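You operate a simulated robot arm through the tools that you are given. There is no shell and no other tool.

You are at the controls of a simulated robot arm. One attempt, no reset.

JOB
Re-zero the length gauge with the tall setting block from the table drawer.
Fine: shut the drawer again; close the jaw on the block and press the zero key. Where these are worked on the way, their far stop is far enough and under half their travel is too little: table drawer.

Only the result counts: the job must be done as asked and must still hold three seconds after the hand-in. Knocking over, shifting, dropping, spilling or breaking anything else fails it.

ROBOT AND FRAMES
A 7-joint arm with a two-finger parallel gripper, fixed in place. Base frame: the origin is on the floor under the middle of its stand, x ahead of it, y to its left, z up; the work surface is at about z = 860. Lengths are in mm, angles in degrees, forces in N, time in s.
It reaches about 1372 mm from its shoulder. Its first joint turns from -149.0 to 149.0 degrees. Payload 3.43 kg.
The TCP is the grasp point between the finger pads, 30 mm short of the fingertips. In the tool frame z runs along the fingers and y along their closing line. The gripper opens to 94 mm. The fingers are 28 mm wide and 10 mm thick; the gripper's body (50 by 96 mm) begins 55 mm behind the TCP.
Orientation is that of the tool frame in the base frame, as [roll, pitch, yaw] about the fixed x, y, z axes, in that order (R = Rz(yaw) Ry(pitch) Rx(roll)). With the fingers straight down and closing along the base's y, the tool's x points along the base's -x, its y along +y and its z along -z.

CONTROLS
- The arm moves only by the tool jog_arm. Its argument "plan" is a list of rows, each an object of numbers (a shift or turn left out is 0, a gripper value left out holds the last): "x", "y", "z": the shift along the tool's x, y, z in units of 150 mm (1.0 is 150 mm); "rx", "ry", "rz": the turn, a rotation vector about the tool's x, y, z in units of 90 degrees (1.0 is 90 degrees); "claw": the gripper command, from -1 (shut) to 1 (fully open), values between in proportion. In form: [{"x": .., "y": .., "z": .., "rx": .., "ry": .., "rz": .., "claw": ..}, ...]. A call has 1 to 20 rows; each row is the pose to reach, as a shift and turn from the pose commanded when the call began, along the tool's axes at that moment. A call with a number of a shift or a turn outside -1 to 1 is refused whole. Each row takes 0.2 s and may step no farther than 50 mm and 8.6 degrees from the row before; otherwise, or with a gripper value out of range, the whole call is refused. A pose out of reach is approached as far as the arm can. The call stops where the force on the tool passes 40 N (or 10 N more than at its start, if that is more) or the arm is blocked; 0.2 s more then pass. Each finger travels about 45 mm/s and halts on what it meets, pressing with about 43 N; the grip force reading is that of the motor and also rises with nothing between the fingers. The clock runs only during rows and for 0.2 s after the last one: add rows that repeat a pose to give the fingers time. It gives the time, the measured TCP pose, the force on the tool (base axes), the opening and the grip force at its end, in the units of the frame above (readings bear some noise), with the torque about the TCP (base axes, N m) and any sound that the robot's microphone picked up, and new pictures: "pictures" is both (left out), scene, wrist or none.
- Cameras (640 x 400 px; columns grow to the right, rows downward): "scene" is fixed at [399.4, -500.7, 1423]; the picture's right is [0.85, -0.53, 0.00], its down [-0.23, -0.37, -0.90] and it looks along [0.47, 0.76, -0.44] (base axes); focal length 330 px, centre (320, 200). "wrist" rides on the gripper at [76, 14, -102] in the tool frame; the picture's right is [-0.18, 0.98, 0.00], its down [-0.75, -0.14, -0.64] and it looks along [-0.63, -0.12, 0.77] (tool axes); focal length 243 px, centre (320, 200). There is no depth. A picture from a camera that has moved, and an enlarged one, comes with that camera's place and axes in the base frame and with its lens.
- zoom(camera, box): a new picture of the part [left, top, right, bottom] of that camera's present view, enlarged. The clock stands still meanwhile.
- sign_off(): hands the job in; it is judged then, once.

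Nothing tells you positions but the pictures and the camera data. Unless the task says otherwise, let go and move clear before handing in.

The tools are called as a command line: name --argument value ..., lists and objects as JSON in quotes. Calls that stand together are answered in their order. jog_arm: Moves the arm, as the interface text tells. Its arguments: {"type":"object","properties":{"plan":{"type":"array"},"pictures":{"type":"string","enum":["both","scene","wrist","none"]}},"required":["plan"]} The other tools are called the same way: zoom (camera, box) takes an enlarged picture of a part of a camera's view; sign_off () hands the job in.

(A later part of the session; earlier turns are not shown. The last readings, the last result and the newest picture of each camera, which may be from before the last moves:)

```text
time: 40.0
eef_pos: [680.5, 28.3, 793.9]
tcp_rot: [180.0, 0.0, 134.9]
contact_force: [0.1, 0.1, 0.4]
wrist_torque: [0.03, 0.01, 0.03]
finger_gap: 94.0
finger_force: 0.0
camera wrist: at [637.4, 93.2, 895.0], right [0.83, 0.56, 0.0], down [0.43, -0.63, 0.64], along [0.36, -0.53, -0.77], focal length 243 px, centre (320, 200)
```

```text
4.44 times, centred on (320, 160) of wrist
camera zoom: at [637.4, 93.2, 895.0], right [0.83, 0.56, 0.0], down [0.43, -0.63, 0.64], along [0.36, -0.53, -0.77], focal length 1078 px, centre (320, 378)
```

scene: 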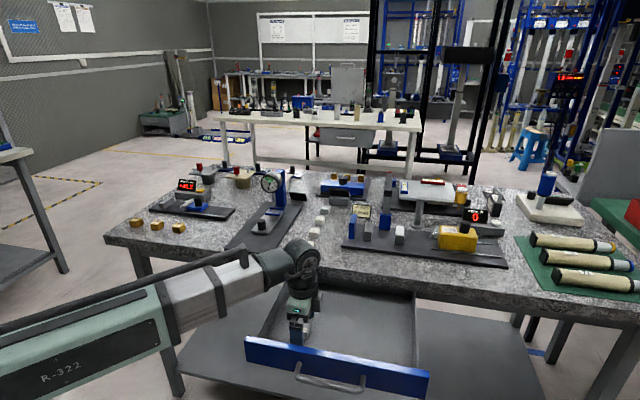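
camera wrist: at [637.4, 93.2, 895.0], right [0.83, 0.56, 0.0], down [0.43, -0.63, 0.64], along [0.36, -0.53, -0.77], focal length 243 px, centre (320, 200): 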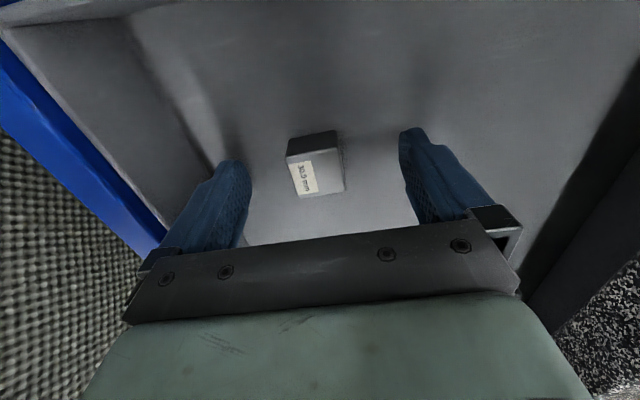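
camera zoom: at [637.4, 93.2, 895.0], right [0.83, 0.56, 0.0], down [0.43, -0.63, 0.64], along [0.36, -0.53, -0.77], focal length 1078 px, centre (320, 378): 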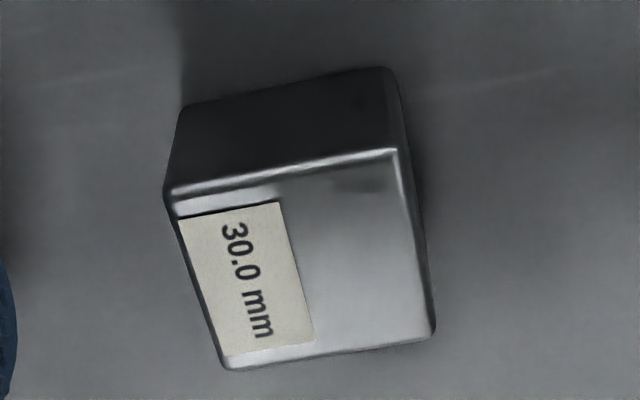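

The block measures about 30 × 30 × 25 mm and sits centred between the fingers. I lower the last 10 mm and close on it; the finger gap will give its exact width.

jog_arm --plan '[{"x": -0.014, "y": -0.006, "z": 0.03, "claw": 1}, {"x": -0.024, "y": -0.01, "z": 0.055, "claw": 1}, {"x": -0.024, "y": -0.01, "z": 0.066, "claw": 1}, {"x": -0.024, "y": -0.01, "z": 0.066, "claw": 0.5}, {"x": -0.024, "y": -0.01, "z": 0.066, "claw": 0}, {"x": -0.024, "y": -0.01, "z": 0.066, "claw": -0.3}, {"x": -0.024, "y": -0.01, "z": 0.066, "claw": -0.6}, {"x": -0.024, "y": -0.01, "z": 0.066, "claw": -1}, {"x": -0.024, "y": -0.01, "z": 0.066, "claw": -1}, {"x": -0.024, "y": -0.01, "z": 0.066, "claw": -1}, {"x": -0.024, "y": -0.01, "z": 0.066, "claw": -1}]' --pictures "both"

```text
time: 40.6
eef_pos: [682.0, 25.5, 790.0]
tcp_rot: [180.0, -0.1, 134.9]
contact_force: [-1.9, 2.6, 16.3]
wrist_torque: [-0.33, 0.15, -0.13]
finger_gap: 91.8
finger_force: 0.0
stopped in row 3: the force on the tool passed its limit at 52 N (the readings are from after the stop); the commanded pose is now the measured one
camera wrist: at [637.9, 90.4, 890.6], right [0.83, 0.56, 0.0], down [0.43, -0.63, 0.64], along [0.36, -0.53, -0.77], focal length 243 px, centre (320, 200)
```

scene: 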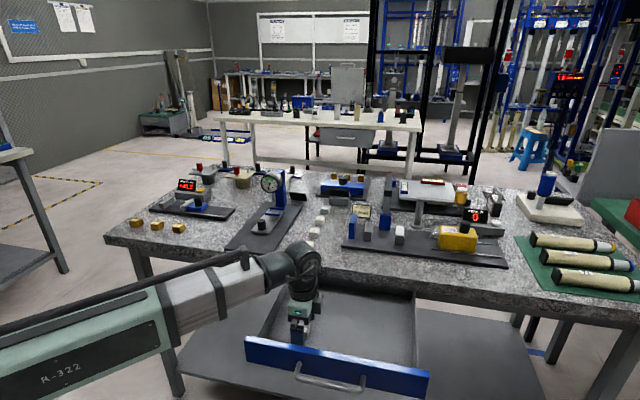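
wrist: 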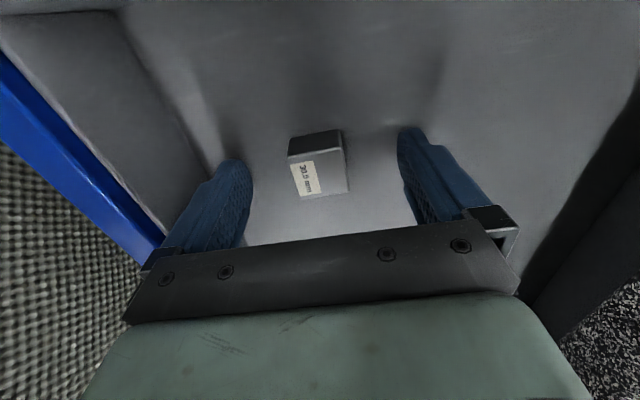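

The fingertips touched the drawer floor at TCP z≈790 (floor ≈760). I rise 2–3 mm and close on the block.

jog_arm --plan '[{"z": -0.01, "claw": 0.95}, {"z": -0.02, "claw": 0.9}, {"z": -0.02, "claw": 0.6}, {"z": -0.02, "claw": 0.3}, {"z": -0.02, "claw": 0.0}, {"z": -0.02, "claw": -0.3}, {"z": -0.02, "claw": -0.6}, {"z": -0.02, "claw": -1}, {"z": -0.02, "claw": -1}, {"z": -0.02, "claw": -1}, {"z": -0.02, "claw": -1}]' --pictures "both"

```text
time: 43.0
eef_pos: [681.8, 24.8, 790.8]
tcp_rot: [-180.0, -0.1, 134.9]
contact_force: [0.9, -0.3, 1.2]
wrist_torque: [0.0, -0.02, 0.03]
finger_gap: 29.4
finger_force: 42.5
camera wrist: at [638.6, 89.4, 892.6], right [0.83, 0.56, 0.0], down [0.43, -0.63, 0.64], along [0.36, -0.53, -0.77], focal length 243 px, centre (320, 200)
```

scene: 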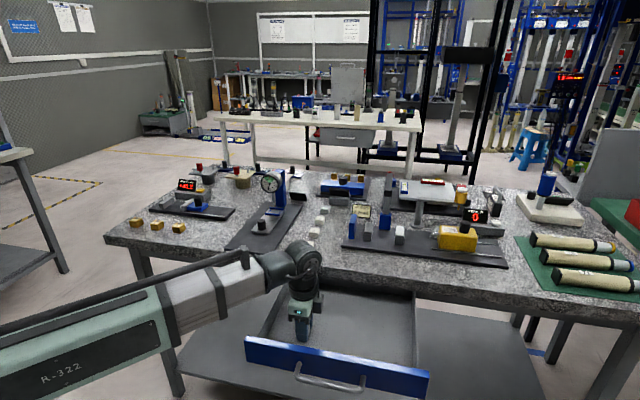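
wrist: 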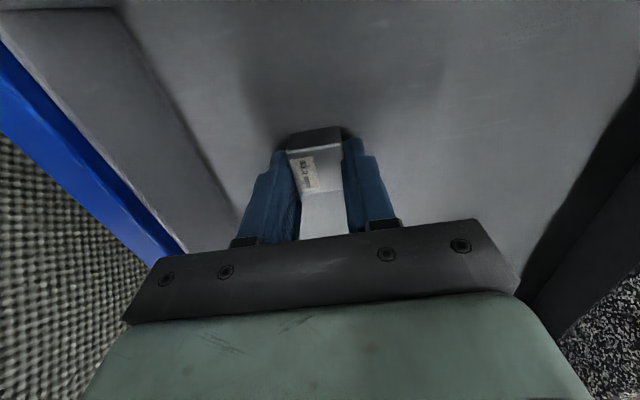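

The finger gap reads 29.4 mm along e2. To be sure which side is the 30.0 mm one, I let go, turn a quarter turn above the block and measure the other side too.

jog_arm --plan '[{"claw": -0.2}, {"claw": 0.2}, {"claw": 0.3}, {"z": -0.03, "claw": 0.3}, {"z": -0.1, "claw": 0.3}, {"z": -0.2, "claw": 0.3}, {"z": -0.3, "claw": 0.3}, {"z": -0.36, "rz": 0.03, "claw": 0.3}, {"z": -0.4, "rz": 0.09, "claw": 0.3}, {"z": -0.4, "rz": 0.17, "claw": 0.3}, {"z": -0.4, "rz": 0.25, "claw": 0.3}, {"z": -0.4, "rz": 0.33, "claw": 0.3}, {"z": -0.4, "rz": 0.41, "claw": 0.3}, {"z": -0.4, "rz": 0.49, "claw": 0.3}, {"z": -0.4, "rz": 0.57, "claw": 0.3}, {"z": -0.4, "rz": 0.65, "claw": 0.3}, {"z": -0.4, "rz": 0.73, "claw": 0.3}, {"z": -0.4, "rz": 0.81, "claw": 0.3}, {"z": -0.4, "rz": 0.88, "claw": 0.3}, {"z": -0.4, "rz": 0.92, "claw": 0.3}]' --pictures "none"

jog_arm --plan '[{"rz": 0.03, "claw": 0.3}, {"rz": 0.06, "claw": 0.3}, {"rz": 0.08, "claw": 0.3}, {"rz": 0.08, "claw": 0.3}]' --pictures "wrist"

```text
time: 47.2
eef_pos: [681.2, 26.1, 851.0]
tcp_rot: [-179.9, 0.1, 52.0]
contact_force: [-0.7, -0.3, 0.0]
wrist_torque: [-0.02, 0.0, -0.01]
finger_gap: 61.1
finger_force: 0.1
```

```text
time: 48.2
eef_pos: [681.7, 26.1, 851.5]
tcp_rot: [-180.0, 0.1, 44.8]
contact_force: [0.3, 0.5, -0.8]
wrist_torque: [-0.01, 0.0, 0.03]
finger_gap: 61.1
finger_force: 0.0
camera wrist: at [747.0, 69.3, 952.6], right [0.56, -0.83, 0.0], down [-0.63, -0.43, 0.64], along [-0.53, -0.36, -0.77], focal length 243 px, centre (320, 200)
```

wrist: 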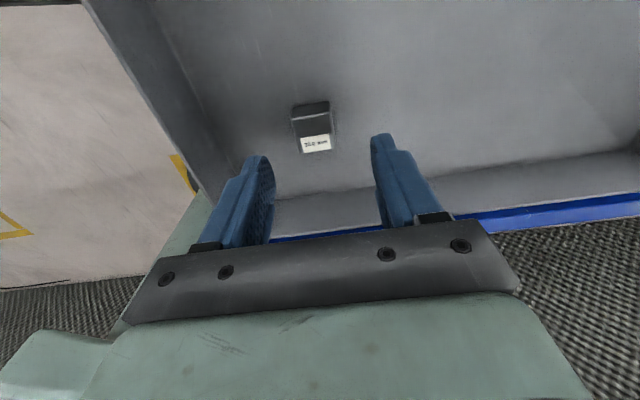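

jog_arm --plan '[{"z": 0.04, "claw": 0.3}, {"z": 0.12, "claw": 0.3}, {"z": 0.2, "claw": 0.3}, {"z": 0.28, "claw": 0.3}, {"z": 0.34, "claw": 0.3}, {"z": 0.38, "claw": 0.3}, {"z": 0.39, "claw": 0.3}, {"z": 0.39, "claw": 0.0}, {"z": 0.39, "claw": -0.3}, {"z": 0.39, "claw": -0.6}, {"z": 0.39, "claw": -1}, {"z": 0.39, "claw": -1}, {"z": 0.39, "claw": -1}]' --pictures "wrist"

```text
time: 51.0
eef_pos: [681.8, 25.7, 791.9]
tcp_rot: [-179.9, 0.0, 44.9]
contact_force: [0.1, -0.3, 0.1]
wrist_torque: [0.03, 0.04, 0.02]
finger_gap: 29.4
finger_force: 43.7
camera wrist: at [746.2, 69.8, 894.0], right [0.56, -0.83, 0.0], down [-0.63, -0.43, 0.64], along [-0.53, -0.36, -0.77], focal length 243 px, centre (320, 200)
```

wrist: 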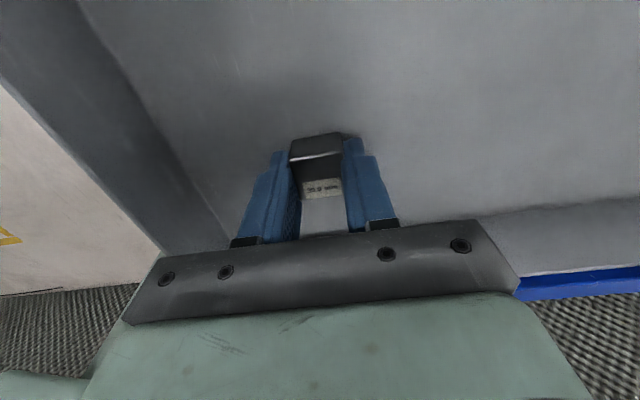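

Both sides read the same, so the block is square and either way round gives 30.0 mm. With the block gripped, I lift it straight out of the drawer.

jog_arm --plan '[{"z": -0.01, "claw": -1}, {"z": -0.04, "claw": -1}, {"z": -0.09, "claw": -1}, {"z": -0.16, "claw": -1}, {"z": -0.24, "claw": -1}, {"z": -0.33, "claw": -1}, {"z": -0.42, "claw": -1}, {"z": -0.51, "claw": -1}, {"z": -0.6, "claw": -1}, {"z": -0.69, "claw": -1}, {"z": -0.78, "claw": -1}, {"z": -0.86, "claw": -1}, {"z": -0.92, "claw": -1}, {"z": -0.97, "claw": -1}, {"z": -1.0, "claw": -1}]' --pictures "both"

```text
time: 54.2
eef_pos: [681.2, 26.0, 941.7]
tcp_rot: [-179.9, 0.1, 44.9]
contact_force: [-0.4, 0.7, -2.1]
wrist_torque: [0.01, 0.02, 0.01]
finger_gap: 29.6
finger_force: 43.0
camera wrist: at [745.8, 68.9, 1044.6], right [0.56, -0.83, 0.0], down [-0.63, -0.43, 0.64], along [-0.53, -0.36, -0.77], focal length 243 px, centre (320, 200)
```

scene: 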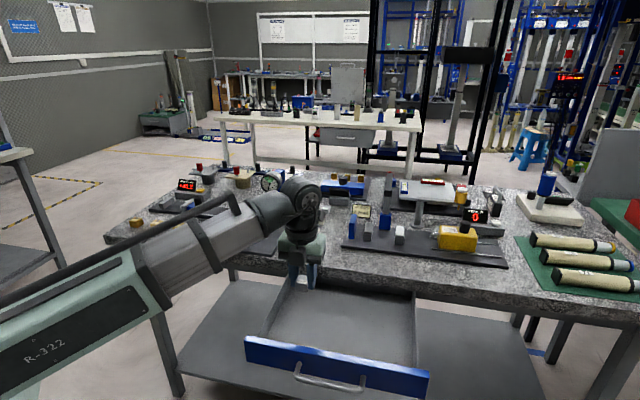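
wrist: 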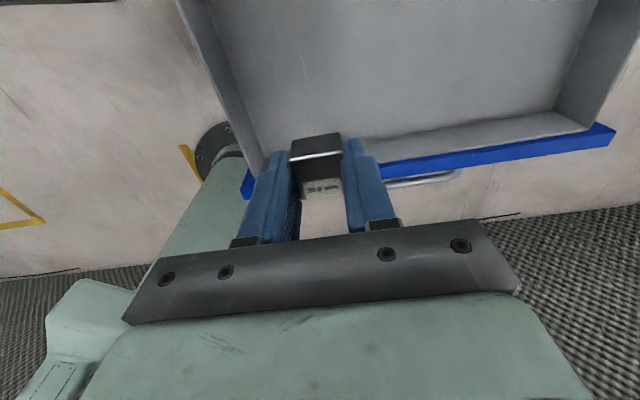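

The block is lifted and the drawer is empty. I rise further and turn back so that the fingers will sit on the block's front and back faces at the gauge.

jog_arm --plan '[{"z": -0.02, "rz": -0.01, "claw": -1}, {"z": -0.06, "rz": -0.03, "claw": -1}, {"z": -0.12, "rz": -0.07, "claw": -1}, {"z": -0.18, "rz": -0.12, "claw": -1}, {"z": -0.25, "rz": -0.18, "claw": -1}, {"z": -0.32, "rz": -0.24, "claw": -1}, {"z": -0.39, "rz": -0.3, "claw": -1}, {"z": -0.46, "rz": -0.36, "claw": -1}, {"z": -0.52, "rz": -0.42, "claw": -1}, {"z": -0.57, "rz": -0.48, "claw": -1}, {"z": -0.6, "rz": -0.54, "claw": -1}, {"z": -0.6, "rz": -0.6, "claw": -1}, {"z": -0.6, "rz": -0.66, "claw": -1}, {"z": -0.6, "rz": -0.72, "claw": -1}, {"z": -0.6, "rz": -0.78, "claw": -1}, {"z": -0.6, "rz": -0.84, "claw": -1}, {"z": -0.6, "rz": -0.9, "claw": -1}, {"z": -0.6, "rz": -0.95, "claw": -1}, {"z": -0.6, "rz": -0.98, "claw": -1}, {"z": -0.6, "rz": -1.0, "claw": -1}]' --pictures "none"

jog_arm --plan '[{"x": 0.02, "y": 0.01, "claw": -1}, {"x": 0.07, "y": 0.04, "claw": -1}, {"x": 0.15, "y": 0.09, "claw": -1}, {"x": 0.25, "y": 0.15, "claw": -1}, {"x": 0.36, "y": 0.21, "claw": -1}, {"x": 0.47, "y": 0.28, "claw": -1}, {"x": 0.58, "y": 0.35, "claw": -1}, {"x": 0.69, "y": 0.41, "claw": -1}, {"x": 0.79, "y": 0.47, "claw": -1}, {"x": 0.88, "y": 0.53, "claw": -1}, {"x": 0.95, "y": 0.57, "claw": -1}, {"x": 0.99, "y": 0.59, "claw": -1}, {"x": 1.0, "y": 0.6, "claw": -1}]' --pictures "none"

jog_arm --plan '[{"x": 0.02, "y": 0.01, "claw": -1}, {"x": 0.07, "y": 0.04, "claw": -1}, {"x": 0.15, "y": 0.09, "claw": -1}, {"x": 0.25, "y": 0.15, "claw": -1}, {"x": 0.36, "y": 0.21, "claw": -1}, {"x": 0.47, "y": 0.28, "claw": -1}, {"x": 0.58, "y": 0.35, "claw": -1}, {"x": 0.69, "y": 0.41, "claw": -1}, {"x": 0.79, "y": 0.47, "claw": -1}, {"x": 0.88, "y": 0.53, "claw": -1}, {"x": 0.95, "y": 0.57, "claw": -1}, {"x": 0.99, "y": 0.59, "claw": -1}, {"x": 1.0, "y": 0.6, "claw": -1}]' --pictures "both"

```text
time: 58.4
eef_pos: [682.0, 26.7, 1034.0]
tcp_rot: [-180.0, -0.1, 134.9]
contact_force: [0.6, 0.5, -1.0]
wrist_torque: [0.02, -0.03, 0.0]
finger_gap: 29.1
finger_force: 42.6
```

```text
time: 61.2
eef_pos: [639.4, 194.4, 1033.0]
tcp_rot: [-180.0, -0.1, 134.9]
contact_force: [-0.2, -1.1, -1.4]
wrist_torque: [0.02, -0.02, 0.01]
finger_gap: 29.2
finger_force: 42.8
```

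```text
time: 64.0
eef_pos: [598.9, 366.0, 1033.0]
tcp_rot: [180.0, -0.1, 134.9]
contact_force: [-0.3, -0.8, -1.5]
wrist_torque: [-0.03, -0.03, 0.0]
finger_gap: 29.3
finger_force: 42.9
camera wrist: at [555.6, 430.1, 1134.7], right [0.83, 0.56, 0.0], down [0.43, -0.63, 0.64], along [0.36, -0.53, -0.77], focal length 243 px, centre (320, 200)
```

scene: 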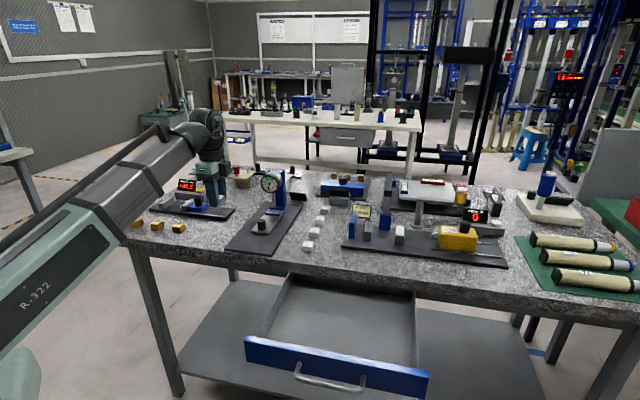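
wrist: 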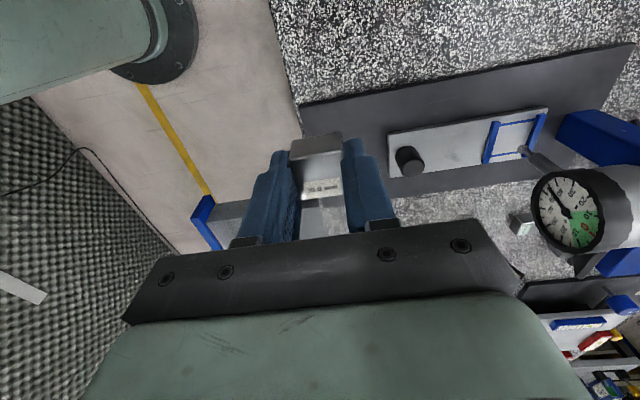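

jog_arm --plan '[{"x": 0.02, "y": 0.01, "claw": -1}, {"x": 0.07, "y": 0.04, "claw": -1}, {"x": 0.15, "y": 0.09, "claw": -1}, {"x": 0.25, "y": 0.15, "claw": -1}, {"x": 0.36, "y": 0.21, "claw": -1}, {"x": 0.47, "y": 0.28, "claw": -1}, {"x": 0.58, "y": 0.35, "claw": -1}, {"x": 0.69, "y": 0.41, "claw": -1}, {"x": 0.79, "y": 0.47, "claw": -1}, {"x": 0.88, "y": 0.53, "claw": -1}, {"x": 0.95, "y": 0.57, "claw": -1}, {"x": 0.99, "y": 0.59, "claw": -1}, {"x": 1.0, "y": 0.6, "claw": -1}]' --pictures "none"

jog_arm --plan '[{"x": 0.02, "y": 0.01, "claw": -1}, {"x": 0.07, "y": 0.04, "claw": -1}, {"x": 0.15, "y": 0.09, "claw": -1}, {"x": 0.25, "y": 0.15, "claw": -1}, {"x": 0.36, "y": 0.21, "claw": -1}, {"x": 0.47, "y": 0.28, "claw": -1}, {"x": 0.58, "y": 0.35, "claw": -1}, {"x": 0.68, "y": 0.41, "claw": -1}, {"x": 0.77, "y": 0.47, "claw": -1}, {"x": 0.85, "y": 0.52, "claw": -1}, {"x": 0.9, "y": 0.56, "claw": -1}, {"x": 0.93, "y": 0.58, "claw": -1}, {"x": 0.93, "y": 0.59, "claw": -1}]' --pictures "both"

```text
time: 66.8
eef_pos: [555.5, 535.0, 1033.4]
tcp_rot: [180.0, 0.0, 134.9]
contact_force: [0.7, 0.6, -1.6]
wrist_torque: [-0.01, -0.02, -0.02]
finger_gap: 29.3
finger_force: 42.8
```

```text
time: 69.6
eef_pos: [519.4, 696.0, 1032.7]
tcp_rot: [179.9, -0.1, 134.9]
contact_force: [0.0, -0.2, -0.3]
wrist_torque: [-0.01, 0.02, 0.01]
finger_gap: 29.2
finger_force: 43.0
camera wrist: at [476.0, 760.6, 1135.2], right [0.83, 0.56, 0.0], down [0.43, -0.63, 0.64], along [0.36, -0.53, -0.77], focal length 243 px, centre (320, 200)
```

scene: 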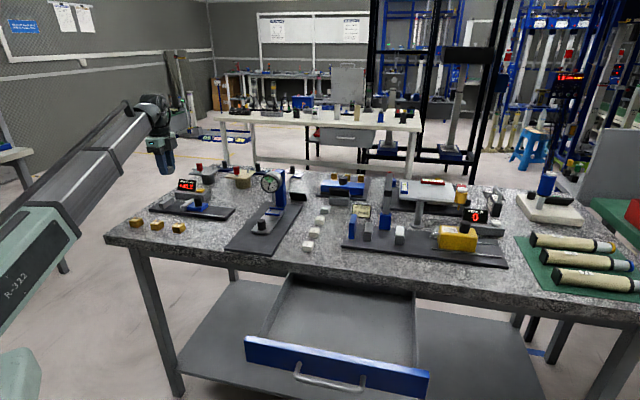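
wrist: 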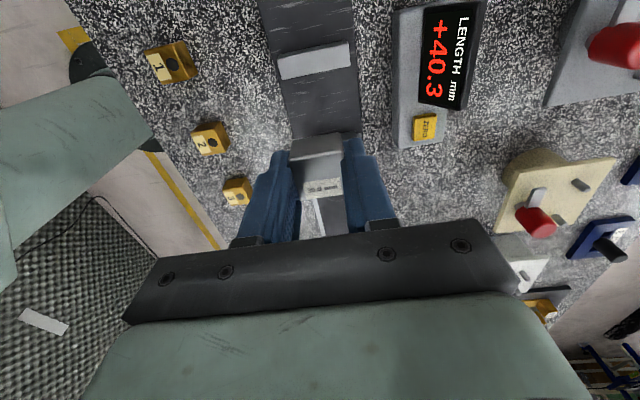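

zoom --camera "wrist" --box '[240, 0, 400, 150]'

```text
2.67 times, centred on (320, 75) of wrist
camera zoom: at [476.0, 760.6, 1135.2], right [0.83, 0.56, 0.0], down [0.43, -0.63, 0.64], along [0.36, -0.53, -0.77], focal length 647 px, centre (320, 533)
```

zoom: 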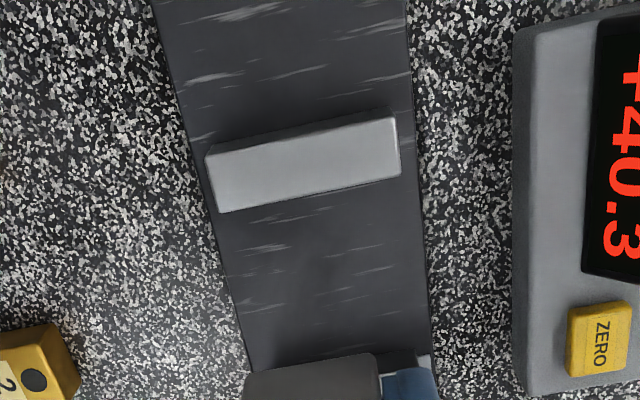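

The fixed jaw's inner face is at e1≈-150 and the block is centred in the fingers. I shift to leave about 3.5 mm to the fixed jaw and descend to just above the plate.

jog_arm --plan '[{"x": 0.02, "y": 0.004, "z": 0.03, "claw": -1}, {"x": 0.04, "y": 0.007, "z": 0.1, "claw": -1}, {"x": 0.0487, "y": 0.007, "z": 0.19, "claw": -1}, {"x": 0.0487, "y": 0.007, "z": 0.28, "claw": -1}, {"x": 0.0487, "y": 0.007, "z": 0.37, "claw": -1}, {"x": 0.0487, "y": 0.007, "z": 0.46, "claw": -1}, {"x": 0.0487, "y": 0.007, "z": 0.54, "claw": -1}, {"x": 0.0487, "y": 0.007, "z": 0.62, "claw": -1}, {"x": 0.0487, "y": 0.007, "z": 0.69, "claw": -1}, {"x": 0.0487, "y": 0.007, "z": 0.74, "claw": -1}, {"x": 0.0487, "y": 0.007, "z": 0.78, "claw": -1}, {"x": 0.0487, "y": 0.007, "z": 0.8, "claw": -1}, {"x": 0.0487, "y": 0.007, "z": 0.8, "claw": -1}]' --pictures "both"

```text
time: 72.4
eef_pos: [513.1, 702.3, 913.6]
tcp_rot: [179.9, -0.1, 134.9]
contact_force: [0.5, 0.3, -1.2]
wrist_torque: [-0.02, -0.01, 0.03]
finger_gap: 29.4
finger_force: 42.8
camera wrist: at [470.9, 766.0, 1015.2], right [0.83, 0.56, 0.0], down [0.43, -0.63, 0.64], along [0.36, -0.53, -0.77], focal length 243 px, centre (320, 200)
```

scene: 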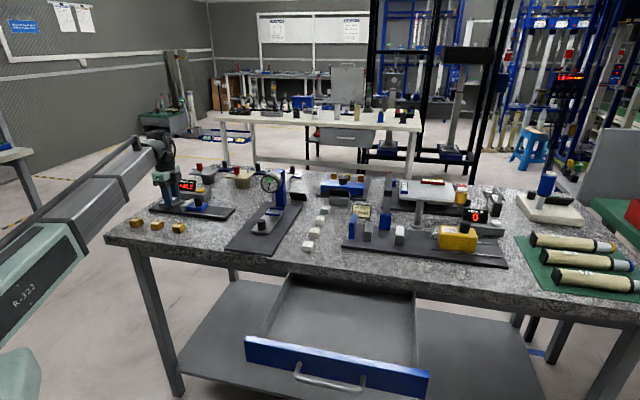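
wrist: 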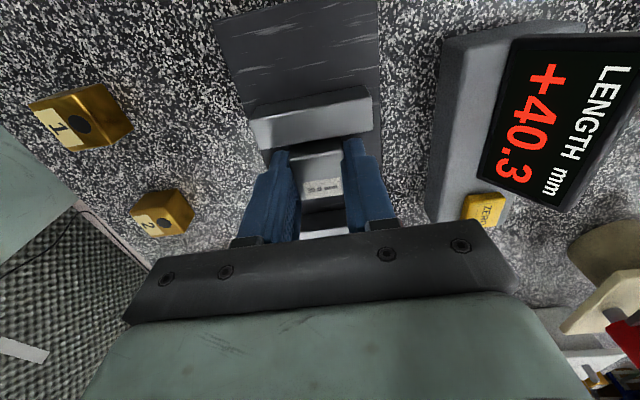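

zoom --camera "wrist" --box '[230, 70, 410, 210]'

zoom --camera "scene" --box '[140, 165, 250, 235]'

```text
2.86 times, centred on (320, 140) of wrist
camera zoom: at [470.9, 766.0, 1015.2], right [0.83, 0.56, 0.0], down [0.43, -0.63, 0.64], along [0.36, -0.53, -0.77], focal length 693 px, centre (320, 371)
```

zoom: 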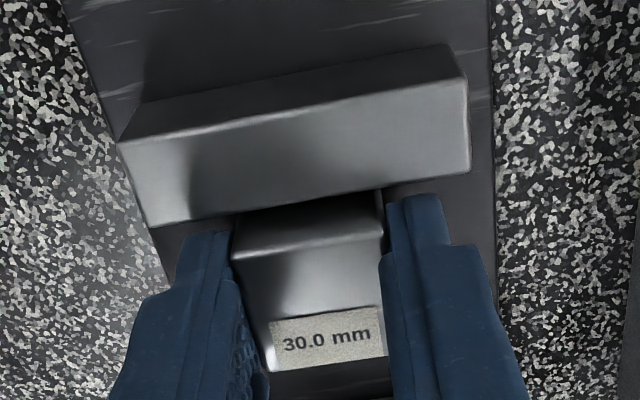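

```text
5.71 times, centred on (195, 200) of scene
camera zoom: at [399.4, -500.7, 1423.0], right [0.85, -0.53, 0.0], down [-0.23, -0.37, -0.9], along [0.47, 0.76, -0.44], focal length 1887 px, centre (1034, 200)
```

zoom: 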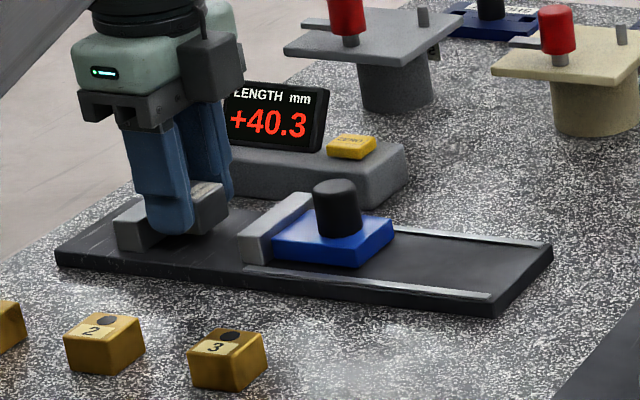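

The block hangs about 3 mm clear of the fixed jaw, above the plate. I lower gently until it touches down.

jog_arm --plan '[{"x": -0.007, "z": 0.02, "claw": -1}, {"x": -0.007, "z": 0.04, "claw": -1}, {"x": -0.007, "z": 0.05, "claw": -1}, {"x": -0.007, "z": 0.06, "claw": -1}, {"x": -0.007, "z": 0.068, "claw": -1}, {"x": -0.007, "z": 0.074, "claw": -1}, {"x": -0.007, "z": 0.08, "claw": -1}, {"x": -0.007, "z": 0.08, "claw": -1}]' --pictures "wrist"

```text
time: 74.0
eef_pos: [516.5, 702.2, 905.1]
tcp_rot: [179.7, -0.1, 134.9]
contact_force: [-1.6, -2.7, 10.2]
wrist_torque: [-0.25, -0.01, 0.0]
finger_gap: 29.3
finger_force: 42.7
stopped in row 7: the force on the tool passed its limit at 43 N (the readings are from after the stop); the commanded pose is now the measured one
camera wrist: at [472.8, 765.8, 1007.2], right [0.83, 0.56, 0.0], down [0.43, -0.64, 0.64], along [0.36, -0.53, -0.77], focal length 243 px, centre (320, 200)
```

wrist: 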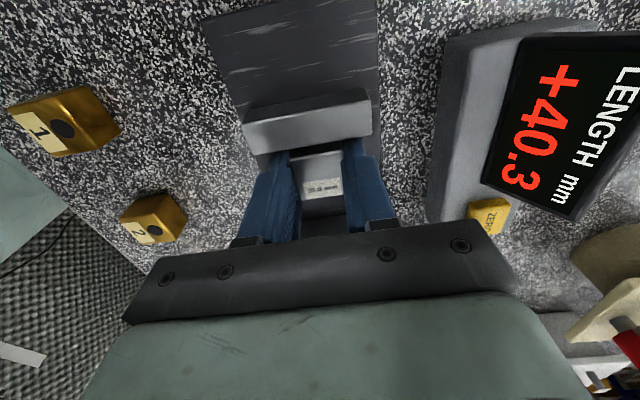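

zoom --camera "wrist" --box '[230, 70, 410, 210]'

zoom --camera "scene" --box '[140, 175, 220, 225]'

```text
2.86 times, centred on (320, 140) of wrist
camera zoom: at [472.8, 765.8, 1007.2], right [0.83, 0.56, 0.0], down [0.43, -0.64, 0.64], along [0.36, -0.53, -0.77], focal length 693 px, centre (320, 371)
```

zoom: 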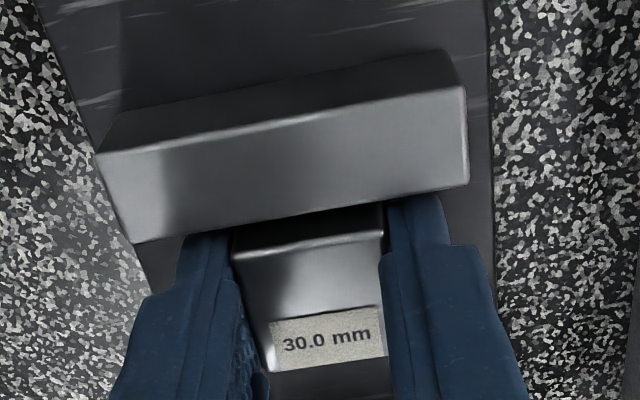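

```text
8.00 times, centred on (180, 200) of scene
camera zoom: at [399.4, -500.7, 1423.0], right [0.85, -0.53, 0.0], down [-0.23, -0.37, -0.9], along [0.47, 0.76, -0.44], focal length 2641 px, centre (1440, 200)
```

zoom: 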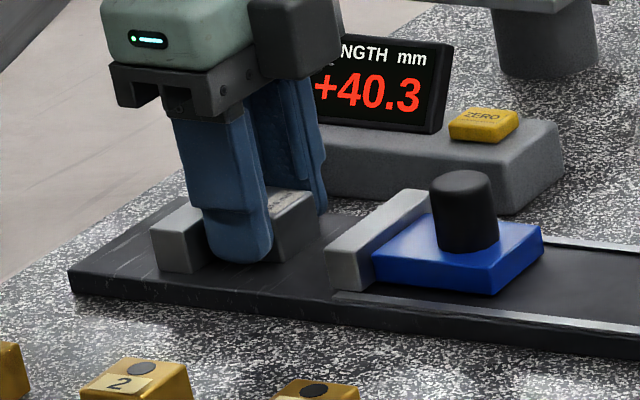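

The block rests on the plate inside the jaws. I open the fingers a little and rise straight up.

jog_arm --plan '[{"z": -0.005, "claw": -0.7}, {"z": -0.005, "claw": -0.4}, {"z": -0.005, "claw": -0.2}, {"z": -0.005, "claw": -0.1}, {"z": -0.005, "claw": -0.1}, {"z": -0.03, "claw": -0.1}, {"z": -0.08, "claw": -0.1}, {"z": -0.16, "claw": -0.1}, {"z": -0.26, "claw": -0.1}, {"z": -0.38, "claw": -0.1}, {"z": -0.5, "claw": -0.1}, {"z": -0.62, "claw": -0.1}, {"z": -0.72, "claw": -0.1}, {"z": -0.8, "claw": -0.1}, {"z": -0.8, "claw": -0.1}]' --pictures "both"

```text
time: 77.2
eef_pos: [514.2, 702.6, 1024.1]
tcp_rot: [179.9, -0.1, 135.0]
contact_force: [0.0, 0.3, 0.5]
wrist_torque: [0.01, 0.0, 0.0]
finger_gap: 42.3
finger_force: 0.1
camera wrist: at [471.5, 766.3, 1126.5], right [0.83, 0.56, 0.0], down [0.43, -0.64, 0.64], along [0.36, -0.53, -0.77], focal length 243 px, centre (320, 200)
```

scene: 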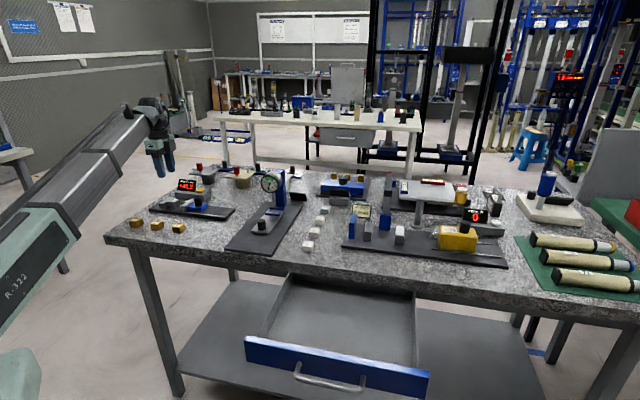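
wrist: 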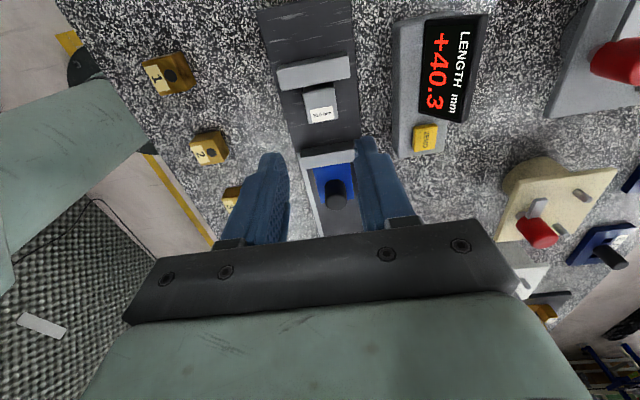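

zoom --camera "wrist" --box '[250, 30, 390, 220]'

zoom --camera "scene" --box '[140, 175, 240, 235]'

```text
2.11 times, centred on (320, 125) of wrist
camera zoom: at [471.5, 766.3, 1126.5], right [0.83, 0.56, 0.0], down [0.43, -0.64, 0.64], along [0.36, -0.53, -0.77], focal length 511 px, centre (320, 358)
```

zoom: 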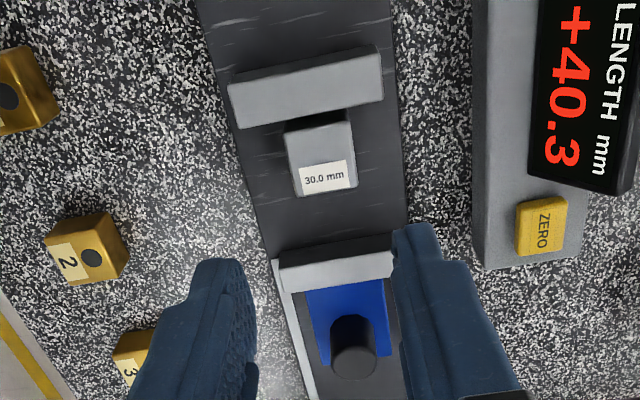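

```text
6.40 times, centred on (190, 205) of scene
camera zoom: at [399.4, -500.7, 1423.0], right [0.85, -0.53, 0.0], down [-0.23, -0.37, -0.9], along [0.47, 0.76, -0.44], focal length 2113 px, centre (1152, 168)
```

zoom: 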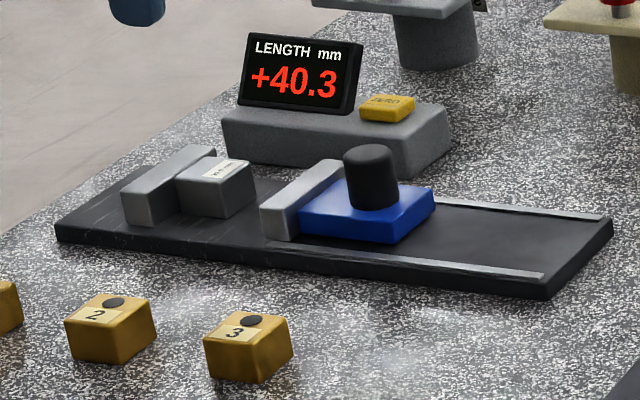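

The 30.0 mm block stands square between the jaws next to the fixed one. Next I close the fingers, go to the far (+e1) side of the carriage knob and come down beside it.

jog_arm --plan '[{"x": -0.03, "claw": -0.5}, {"x": -0.1, "claw": -1}, {"x": -0.2, "claw": -1}, {"x": -0.32, "claw": -1}, {"x": -0.45, "claw": -1}, {"x": -0.58, "claw": -1}, {"x": -0.7, "claw": -1}, {"x": -0.8, "claw": -1}, {"x": -0.88, "claw": -1}, {"x": -0.93, "claw": -1}, {"x": -0.947, "z": 0.03, "claw": -1}, {"x": -0.947, "z": 0.1, "claw": -1}, {"x": -0.947, "z": 0.18, "claw": -1}, {"x": -0.947, "z": 0.26, "claw": -1}, {"x": -0.947, "z": 0.33, "claw": -1}, {"x": -0.947, "z": 0.38, "claw": -1}, {"x": -0.947, "z": 0.4, "claw": -1}, {"x": -0.947, "z": 0.4, "claw": -1}]' --pictures "both"

```text
time: 81.0
eef_pos: [616.3, 601.5, 963.5]
tcp_rot: [179.9, -0.1, 134.8]
contact_force: [0.1, 0.0, 0.6]
wrist_torque: [-0.03, 0.01, 0.06]
finger_gap: 0.0
finger_force: 33.1
camera wrist: at [573.5, 665.4, 1065.9], right [0.83, 0.56, 0.0], down [0.43, -0.64, 0.64], along [0.36, -0.53, -0.77], focal length 243 px, centre (320, 200)
```

scene: 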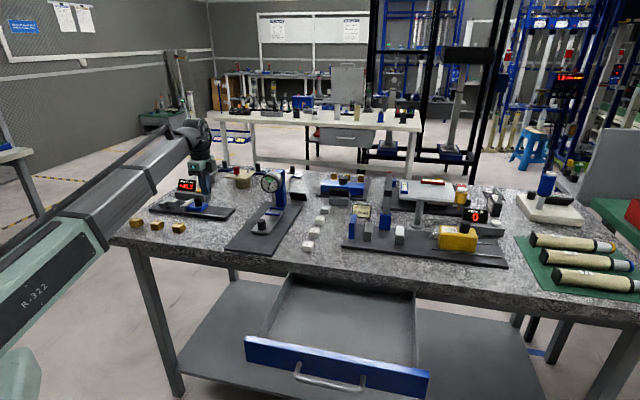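
wrist: 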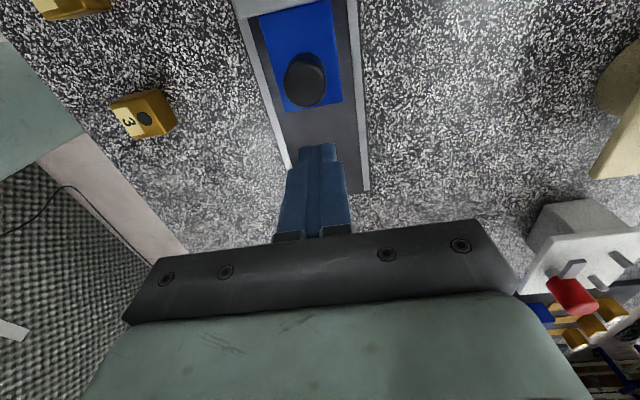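

The closed fingers stand just beyond the carriage. I lower to knob height and push the carriage gently towards the block, stopping short to check.

jog_arm --plan '[{"z": 0.05, "claw": -1}, {"z": 0.13, "claw": -1}, {"z": 0.21, "claw": -1}, {"z": 0.26, "claw": -1}, {"z": 0.28, "claw": -1}, {"x": 0.02, "z": 0.28, "claw": -1}, {"x": 0.05, "z": 0.28, "claw": -1}, {"x": 0.08, "z": 0.28, "claw": -1}, {"x": 0.11, "z": 0.28, "claw": -1}, {"x": 0.14, "z": 0.28, "claw": -1}, {"x": 0.17, "z": 0.28, "claw": -1}, {"x": 0.2, "z": 0.28, "claw": -1}, {"x": 0.22, "z": 0.28, "claw": -1}, {"x": 0.22, "z": 0.28, "claw": -1}]' --pictures "both"

```text
time: 84.0
eef_pos: [593.0, 624.7, 921.1]
tcp_rot: [179.8, -0.1, 134.9]
contact_force: [-0.2, 0.5, 1.2]
wrist_torque: [0.02, -0.01, -0.01]
finger_gap: 0.2
finger_force: 32.7
camera wrist: at [550.2, 689.2, 1023.5], right [0.83, 0.56, 0.0], down [0.43, -0.64, 0.64], along [0.36, -0.53, -0.77], focal length 243 px, centre (320, 200)
```

scene: 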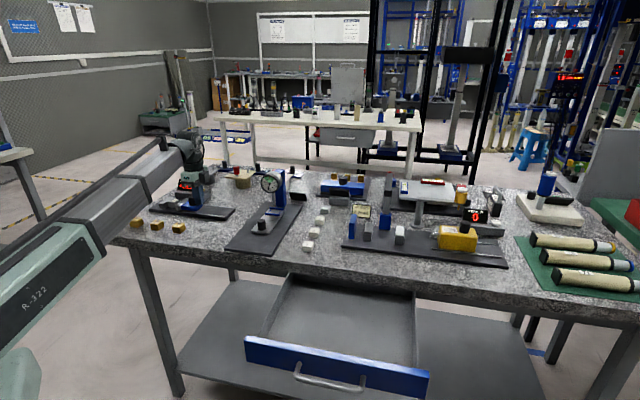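
wrist: 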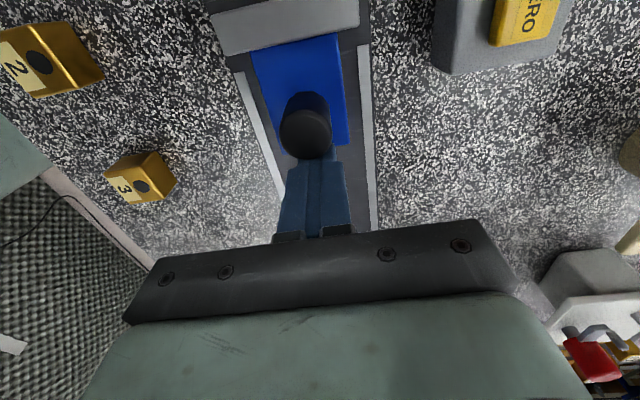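

zoom --camera "scene" --box '[140, 165, 250, 235]'

zoom --camera "wrist" --box '[200, 0, 400, 180]'

```text
5.71 times, centred on (195, 200) of scene
camera zoom: at [399.4, -500.7, 1423.0], right [0.85, -0.53, 0.0], down [-0.23, -0.37, -0.9], along [0.47, 0.76, -0.44], focal length 1887 px, centre (1034, 200)
```

zoom: 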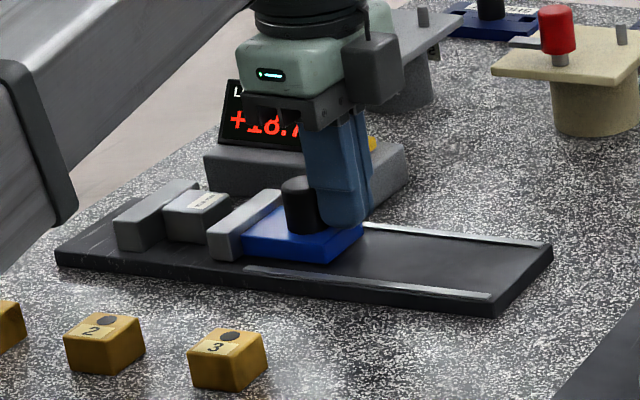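

```text
2.22 times, centred on (300, 90) of wrist
camera zoom: at [550.2, 689.2, 1023.5], right [0.83, 0.56, 0.0], down [0.43, -0.64, 0.64], along [0.36, -0.53, -0.77], focal length 539 px, centre (364, 444)
```

zoom: 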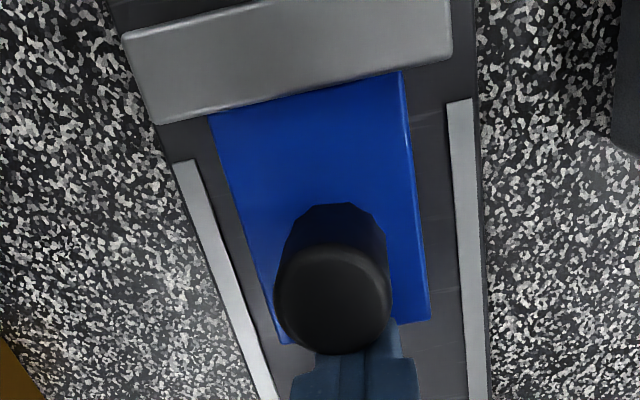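

The reading has dropped to about +18.7 while the carriage moves freely. I push on another 18 mm and check.

jog_arm --plan '[{"x": 0.015, "claw": -1}, {"x": 0.04, "claw": -1}, {"x": 0.065, "claw": -1}, {"x": 0.09, "claw": -1}, {"x": 0.11, "claw": -1}, {"x": 0.12, "claw": -1}, {"x": 0.12, "claw": -1}]' --pictures "scene"

zoom --camera "scene" --box '[140, 165, 250, 235]'

```text
time: 85.6
eef_pos: [582.3, 638.1, 923.3]
tcp_rot: [179.9, -0.1, 134.9]
contact_force: [0.6, -1.6, -0.5]
wrist_torque: [-0.02, -0.02, 0.01]
finger_gap: 0.2
finger_force: 33.3
```

scene: 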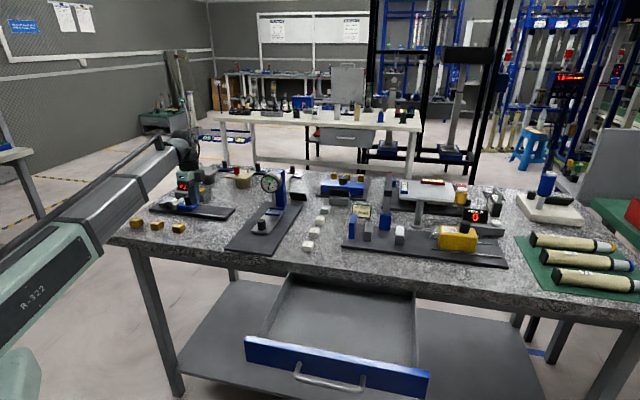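

```text
5.71 times, centred on (195, 200) of scene
camera zoom: at [399.4, -500.7, 1423.0], right [0.85, -0.53, 0.0], down [-0.23, -0.37, -0.9], along [0.47, 0.76, -0.44], focal length 1887 px, centre (1034, 200)
```

zoom: 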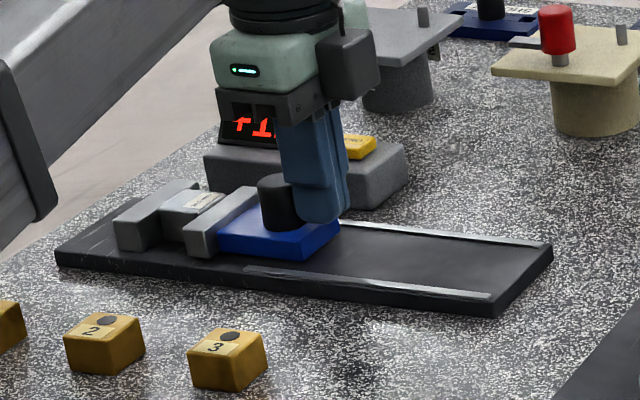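

jog_arm --plan '[{"x": 0.007, "claw": -1}, {"x": 0.014, "claw": -1}, {"x": 0.02, "claw": -1}, {"x": 0.026, "claw": -1}, {"x": 0.032, "claw": -1}, {"x": 0.032, "claw": -1}]' --pictures "none"

zoom --camera "scene" --box '[140, 165, 250, 235]'

```text
time: 87.0
eef_pos: [579.8, 638.5, 922.7]
tcp_rot: [179.7, 0.5, 134.8]
contact_force: [29.4, -26.3, 10.2]
wrist_torque: [-0.09, 0.06, -0.06]
finger_gap: 0.0
finger_force: 33.0
```

```text
5.71 times, centred on (195, 200) of scene
camera zoom: at [399.4, -500.7, 1423.0], right [0.85, -0.53, 0.0], down [-0.23, -0.37, -0.9], along [0.47, 0.76, -0.44], focal length 1887 px, centre (1034, 200)
```

zoom: 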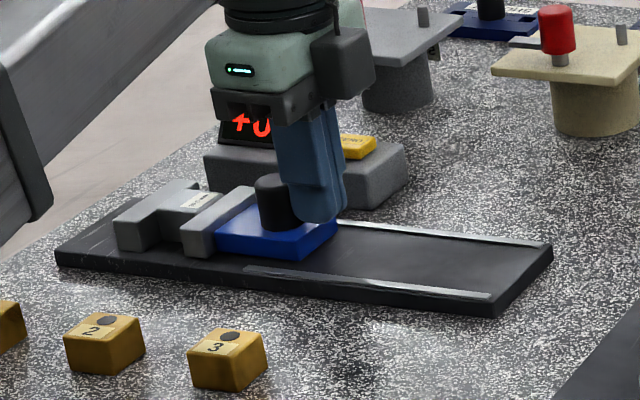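

The jaw is now firmly on the block (about 39 N, reading near +0). I back the fingers off the knob and check that the jaw stays shut.

jog_arm --plan '[{"x": -0.03, "claw": -1}, {"x": -0.06, "claw": -1}, {"x": -0.1, "claw": -1}, {"x": -0.15, "claw": -1}, {"x": -0.2, "claw": -1}, {"x": -0.24, "z": -0.02, "claw": -1}, {"x": -0.26, "z": -0.08, "claw": -1}, {"x": -0.26, "z": -0.18, "claw": -1}, {"x": -0.26, "z": -0.3, "claw": -1}, {"x": -0.26, "z": -0.42, "claw": -1}, {"x": -0.26, "z": -0.53, "claw": -1}, {"x": -0.26, "z": -0.6, "claw": -1}, {"x": -0.26, "z": -0.62, "claw": -1}]' --pictures "both"

zoom --camera "scene" --box '[140, 165, 250, 235]'

```text
time: 89.8
eef_pos: [604.6, 613.9, 1014.9]
tcp_rot: [179.8, -0.1, 134.9]
contact_force: [0.5, 0.4, 0.0]
wrist_torque: [-0.01, -0.04, -0.02]
finger_gap: 0.0
finger_force: 33.4
camera wrist: at [561.2, 678.3, 1116.3], right [0.83, 0.56, 0.0], down [0.43, -0.64, 0.64], along [0.36, -0.53, -0.77], focal length 243 px, centre (320, 200)
```

scene: 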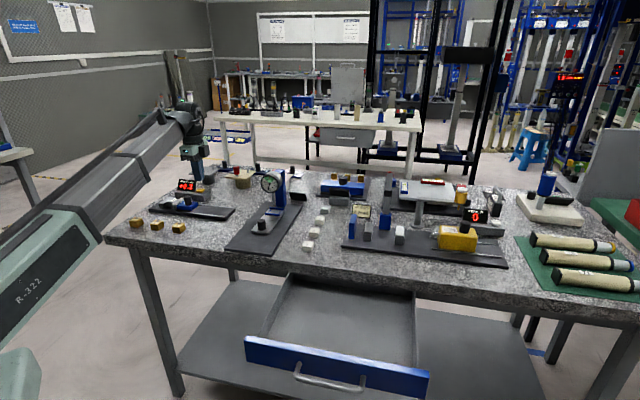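
wrist: 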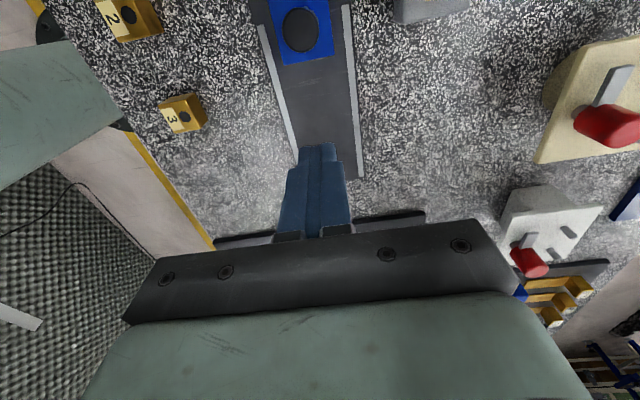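

```text
5.71 times, centred on (195, 200) of scene
camera zoom: at [399.4, -500.7, 1423.0], right [0.85, -0.53, 0.0], down [-0.23, -0.37, -0.9], along [0.47, 0.76, -0.44], focal length 1887 px, centre (1034, 200)
```

zoom: 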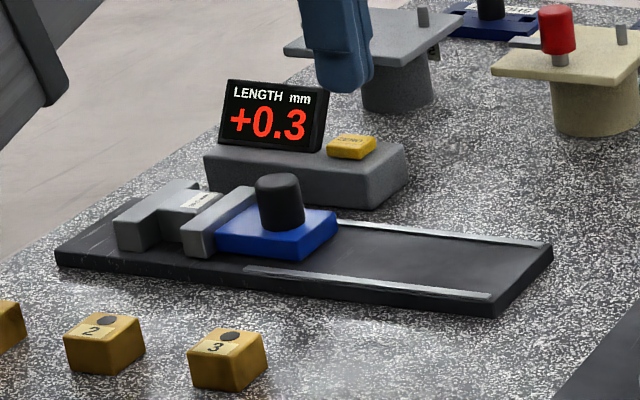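

The jaw stays shut on the block; the display reads +0.3. Now I move over the ZERO key (about (625, 736, 891)) with closed fingers.

jog_arm --plan '[{"x": 0.02, "y": 0.02, "claw": -1}, {"x": 0.06, "y": 0.08, "claw": -1}, {"x": 0.12, "y": 0.17, "claw": -1}, {"x": 0.2, "y": 0.28, "claw": -1}, {"x": 0.28, "y": 0.39, "claw": -1}, {"x": 0.35, "y": 0.5, "claw": -1}, {"x": 0.42, "y": 0.59, "claw": -1}, {"x": 0.46, "y": 0.65, "claw": -1}, {"x": 0.48, "y": 0.675, "claw": -1}, {"x": 0.48, "y": 0.675, "z": 0.04, "claw": -1}, {"x": 0.48, "y": 0.675, "z": 0.12, "claw": -1}, {"x": 0.48, "y": 0.675, "z": 0.22, "claw": -1}, {"x": 0.48, "y": 0.675, "z": 0.3, "claw": -1}, {"x": 0.48, "y": 0.675, "z": 0.36, "claw": -1}, {"x": 0.48, "y": 0.675, "z": 0.38, "claw": -1}, {"x": 0.48, "y": 0.675, "z": 0.38, "claw": -1}]' --pictures "both"

zoom --camera "scene" --box '[150, 150, 260, 220]'

zoom --camera "wrist" --box '[230, 40, 410, 210]'

```text
time: 93.2
eef_pos: [625.4, 736.2, 958.8]
tcp_rot: [179.8, -0.1, 135.0]
contact_force: [-0.3, 0.5, -0.2]
wrist_torque: [0.01, -0.02, 0.02]
finger_gap: 0.0
finger_force: 33.3
camera wrist: at [581.6, 799.1, 1060.4], right [0.83, 0.56, 0.0], down [0.43, -0.64, 0.64], along [0.36, -0.53, -0.77], focal length 243 px, centre (320, 200)
```

scene: 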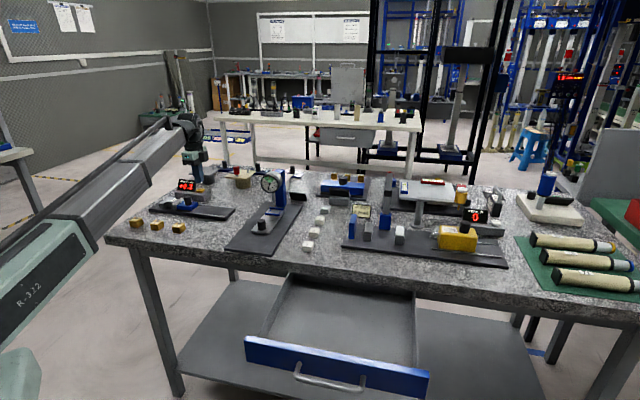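
wrist: 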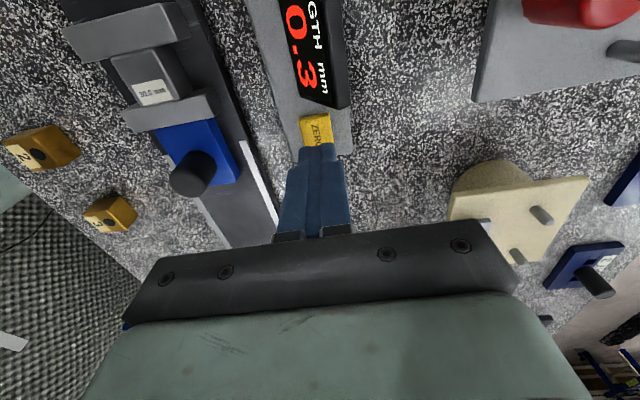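

```text
5.71 times, centred on (205, 185) of scene
camera zoom: at [399.4, -500.7, 1423.0], right [0.85, -0.53, 0.0], down [-0.23, -0.37, -0.9], along [0.47, 0.76, -0.44], focal length 1887 px, centre (977, 286)
```

zoom: 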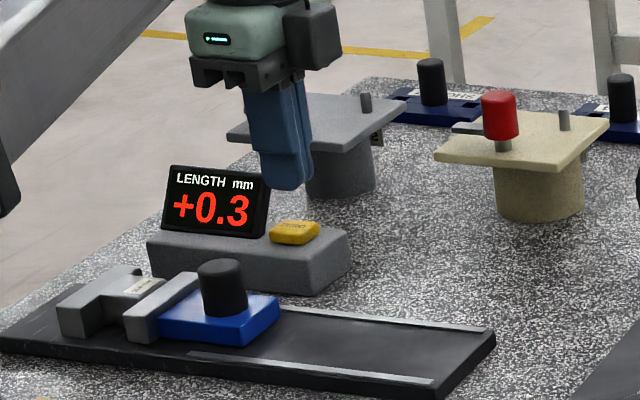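

```text
2.35 times, centred on (320, 125) of wrist
camera zoom: at [581.6, 799.1, 1060.4], right [0.83, 0.56, 0.0], down [0.43, -0.64, 0.64], along [0.36, -0.53, -0.77], focal length 571 px, centre (320, 376)
```

zoom: 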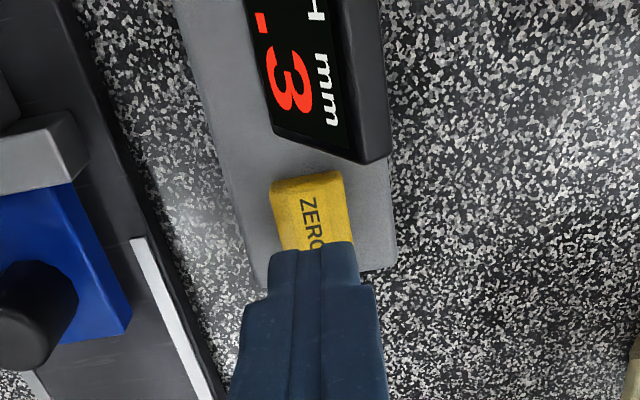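

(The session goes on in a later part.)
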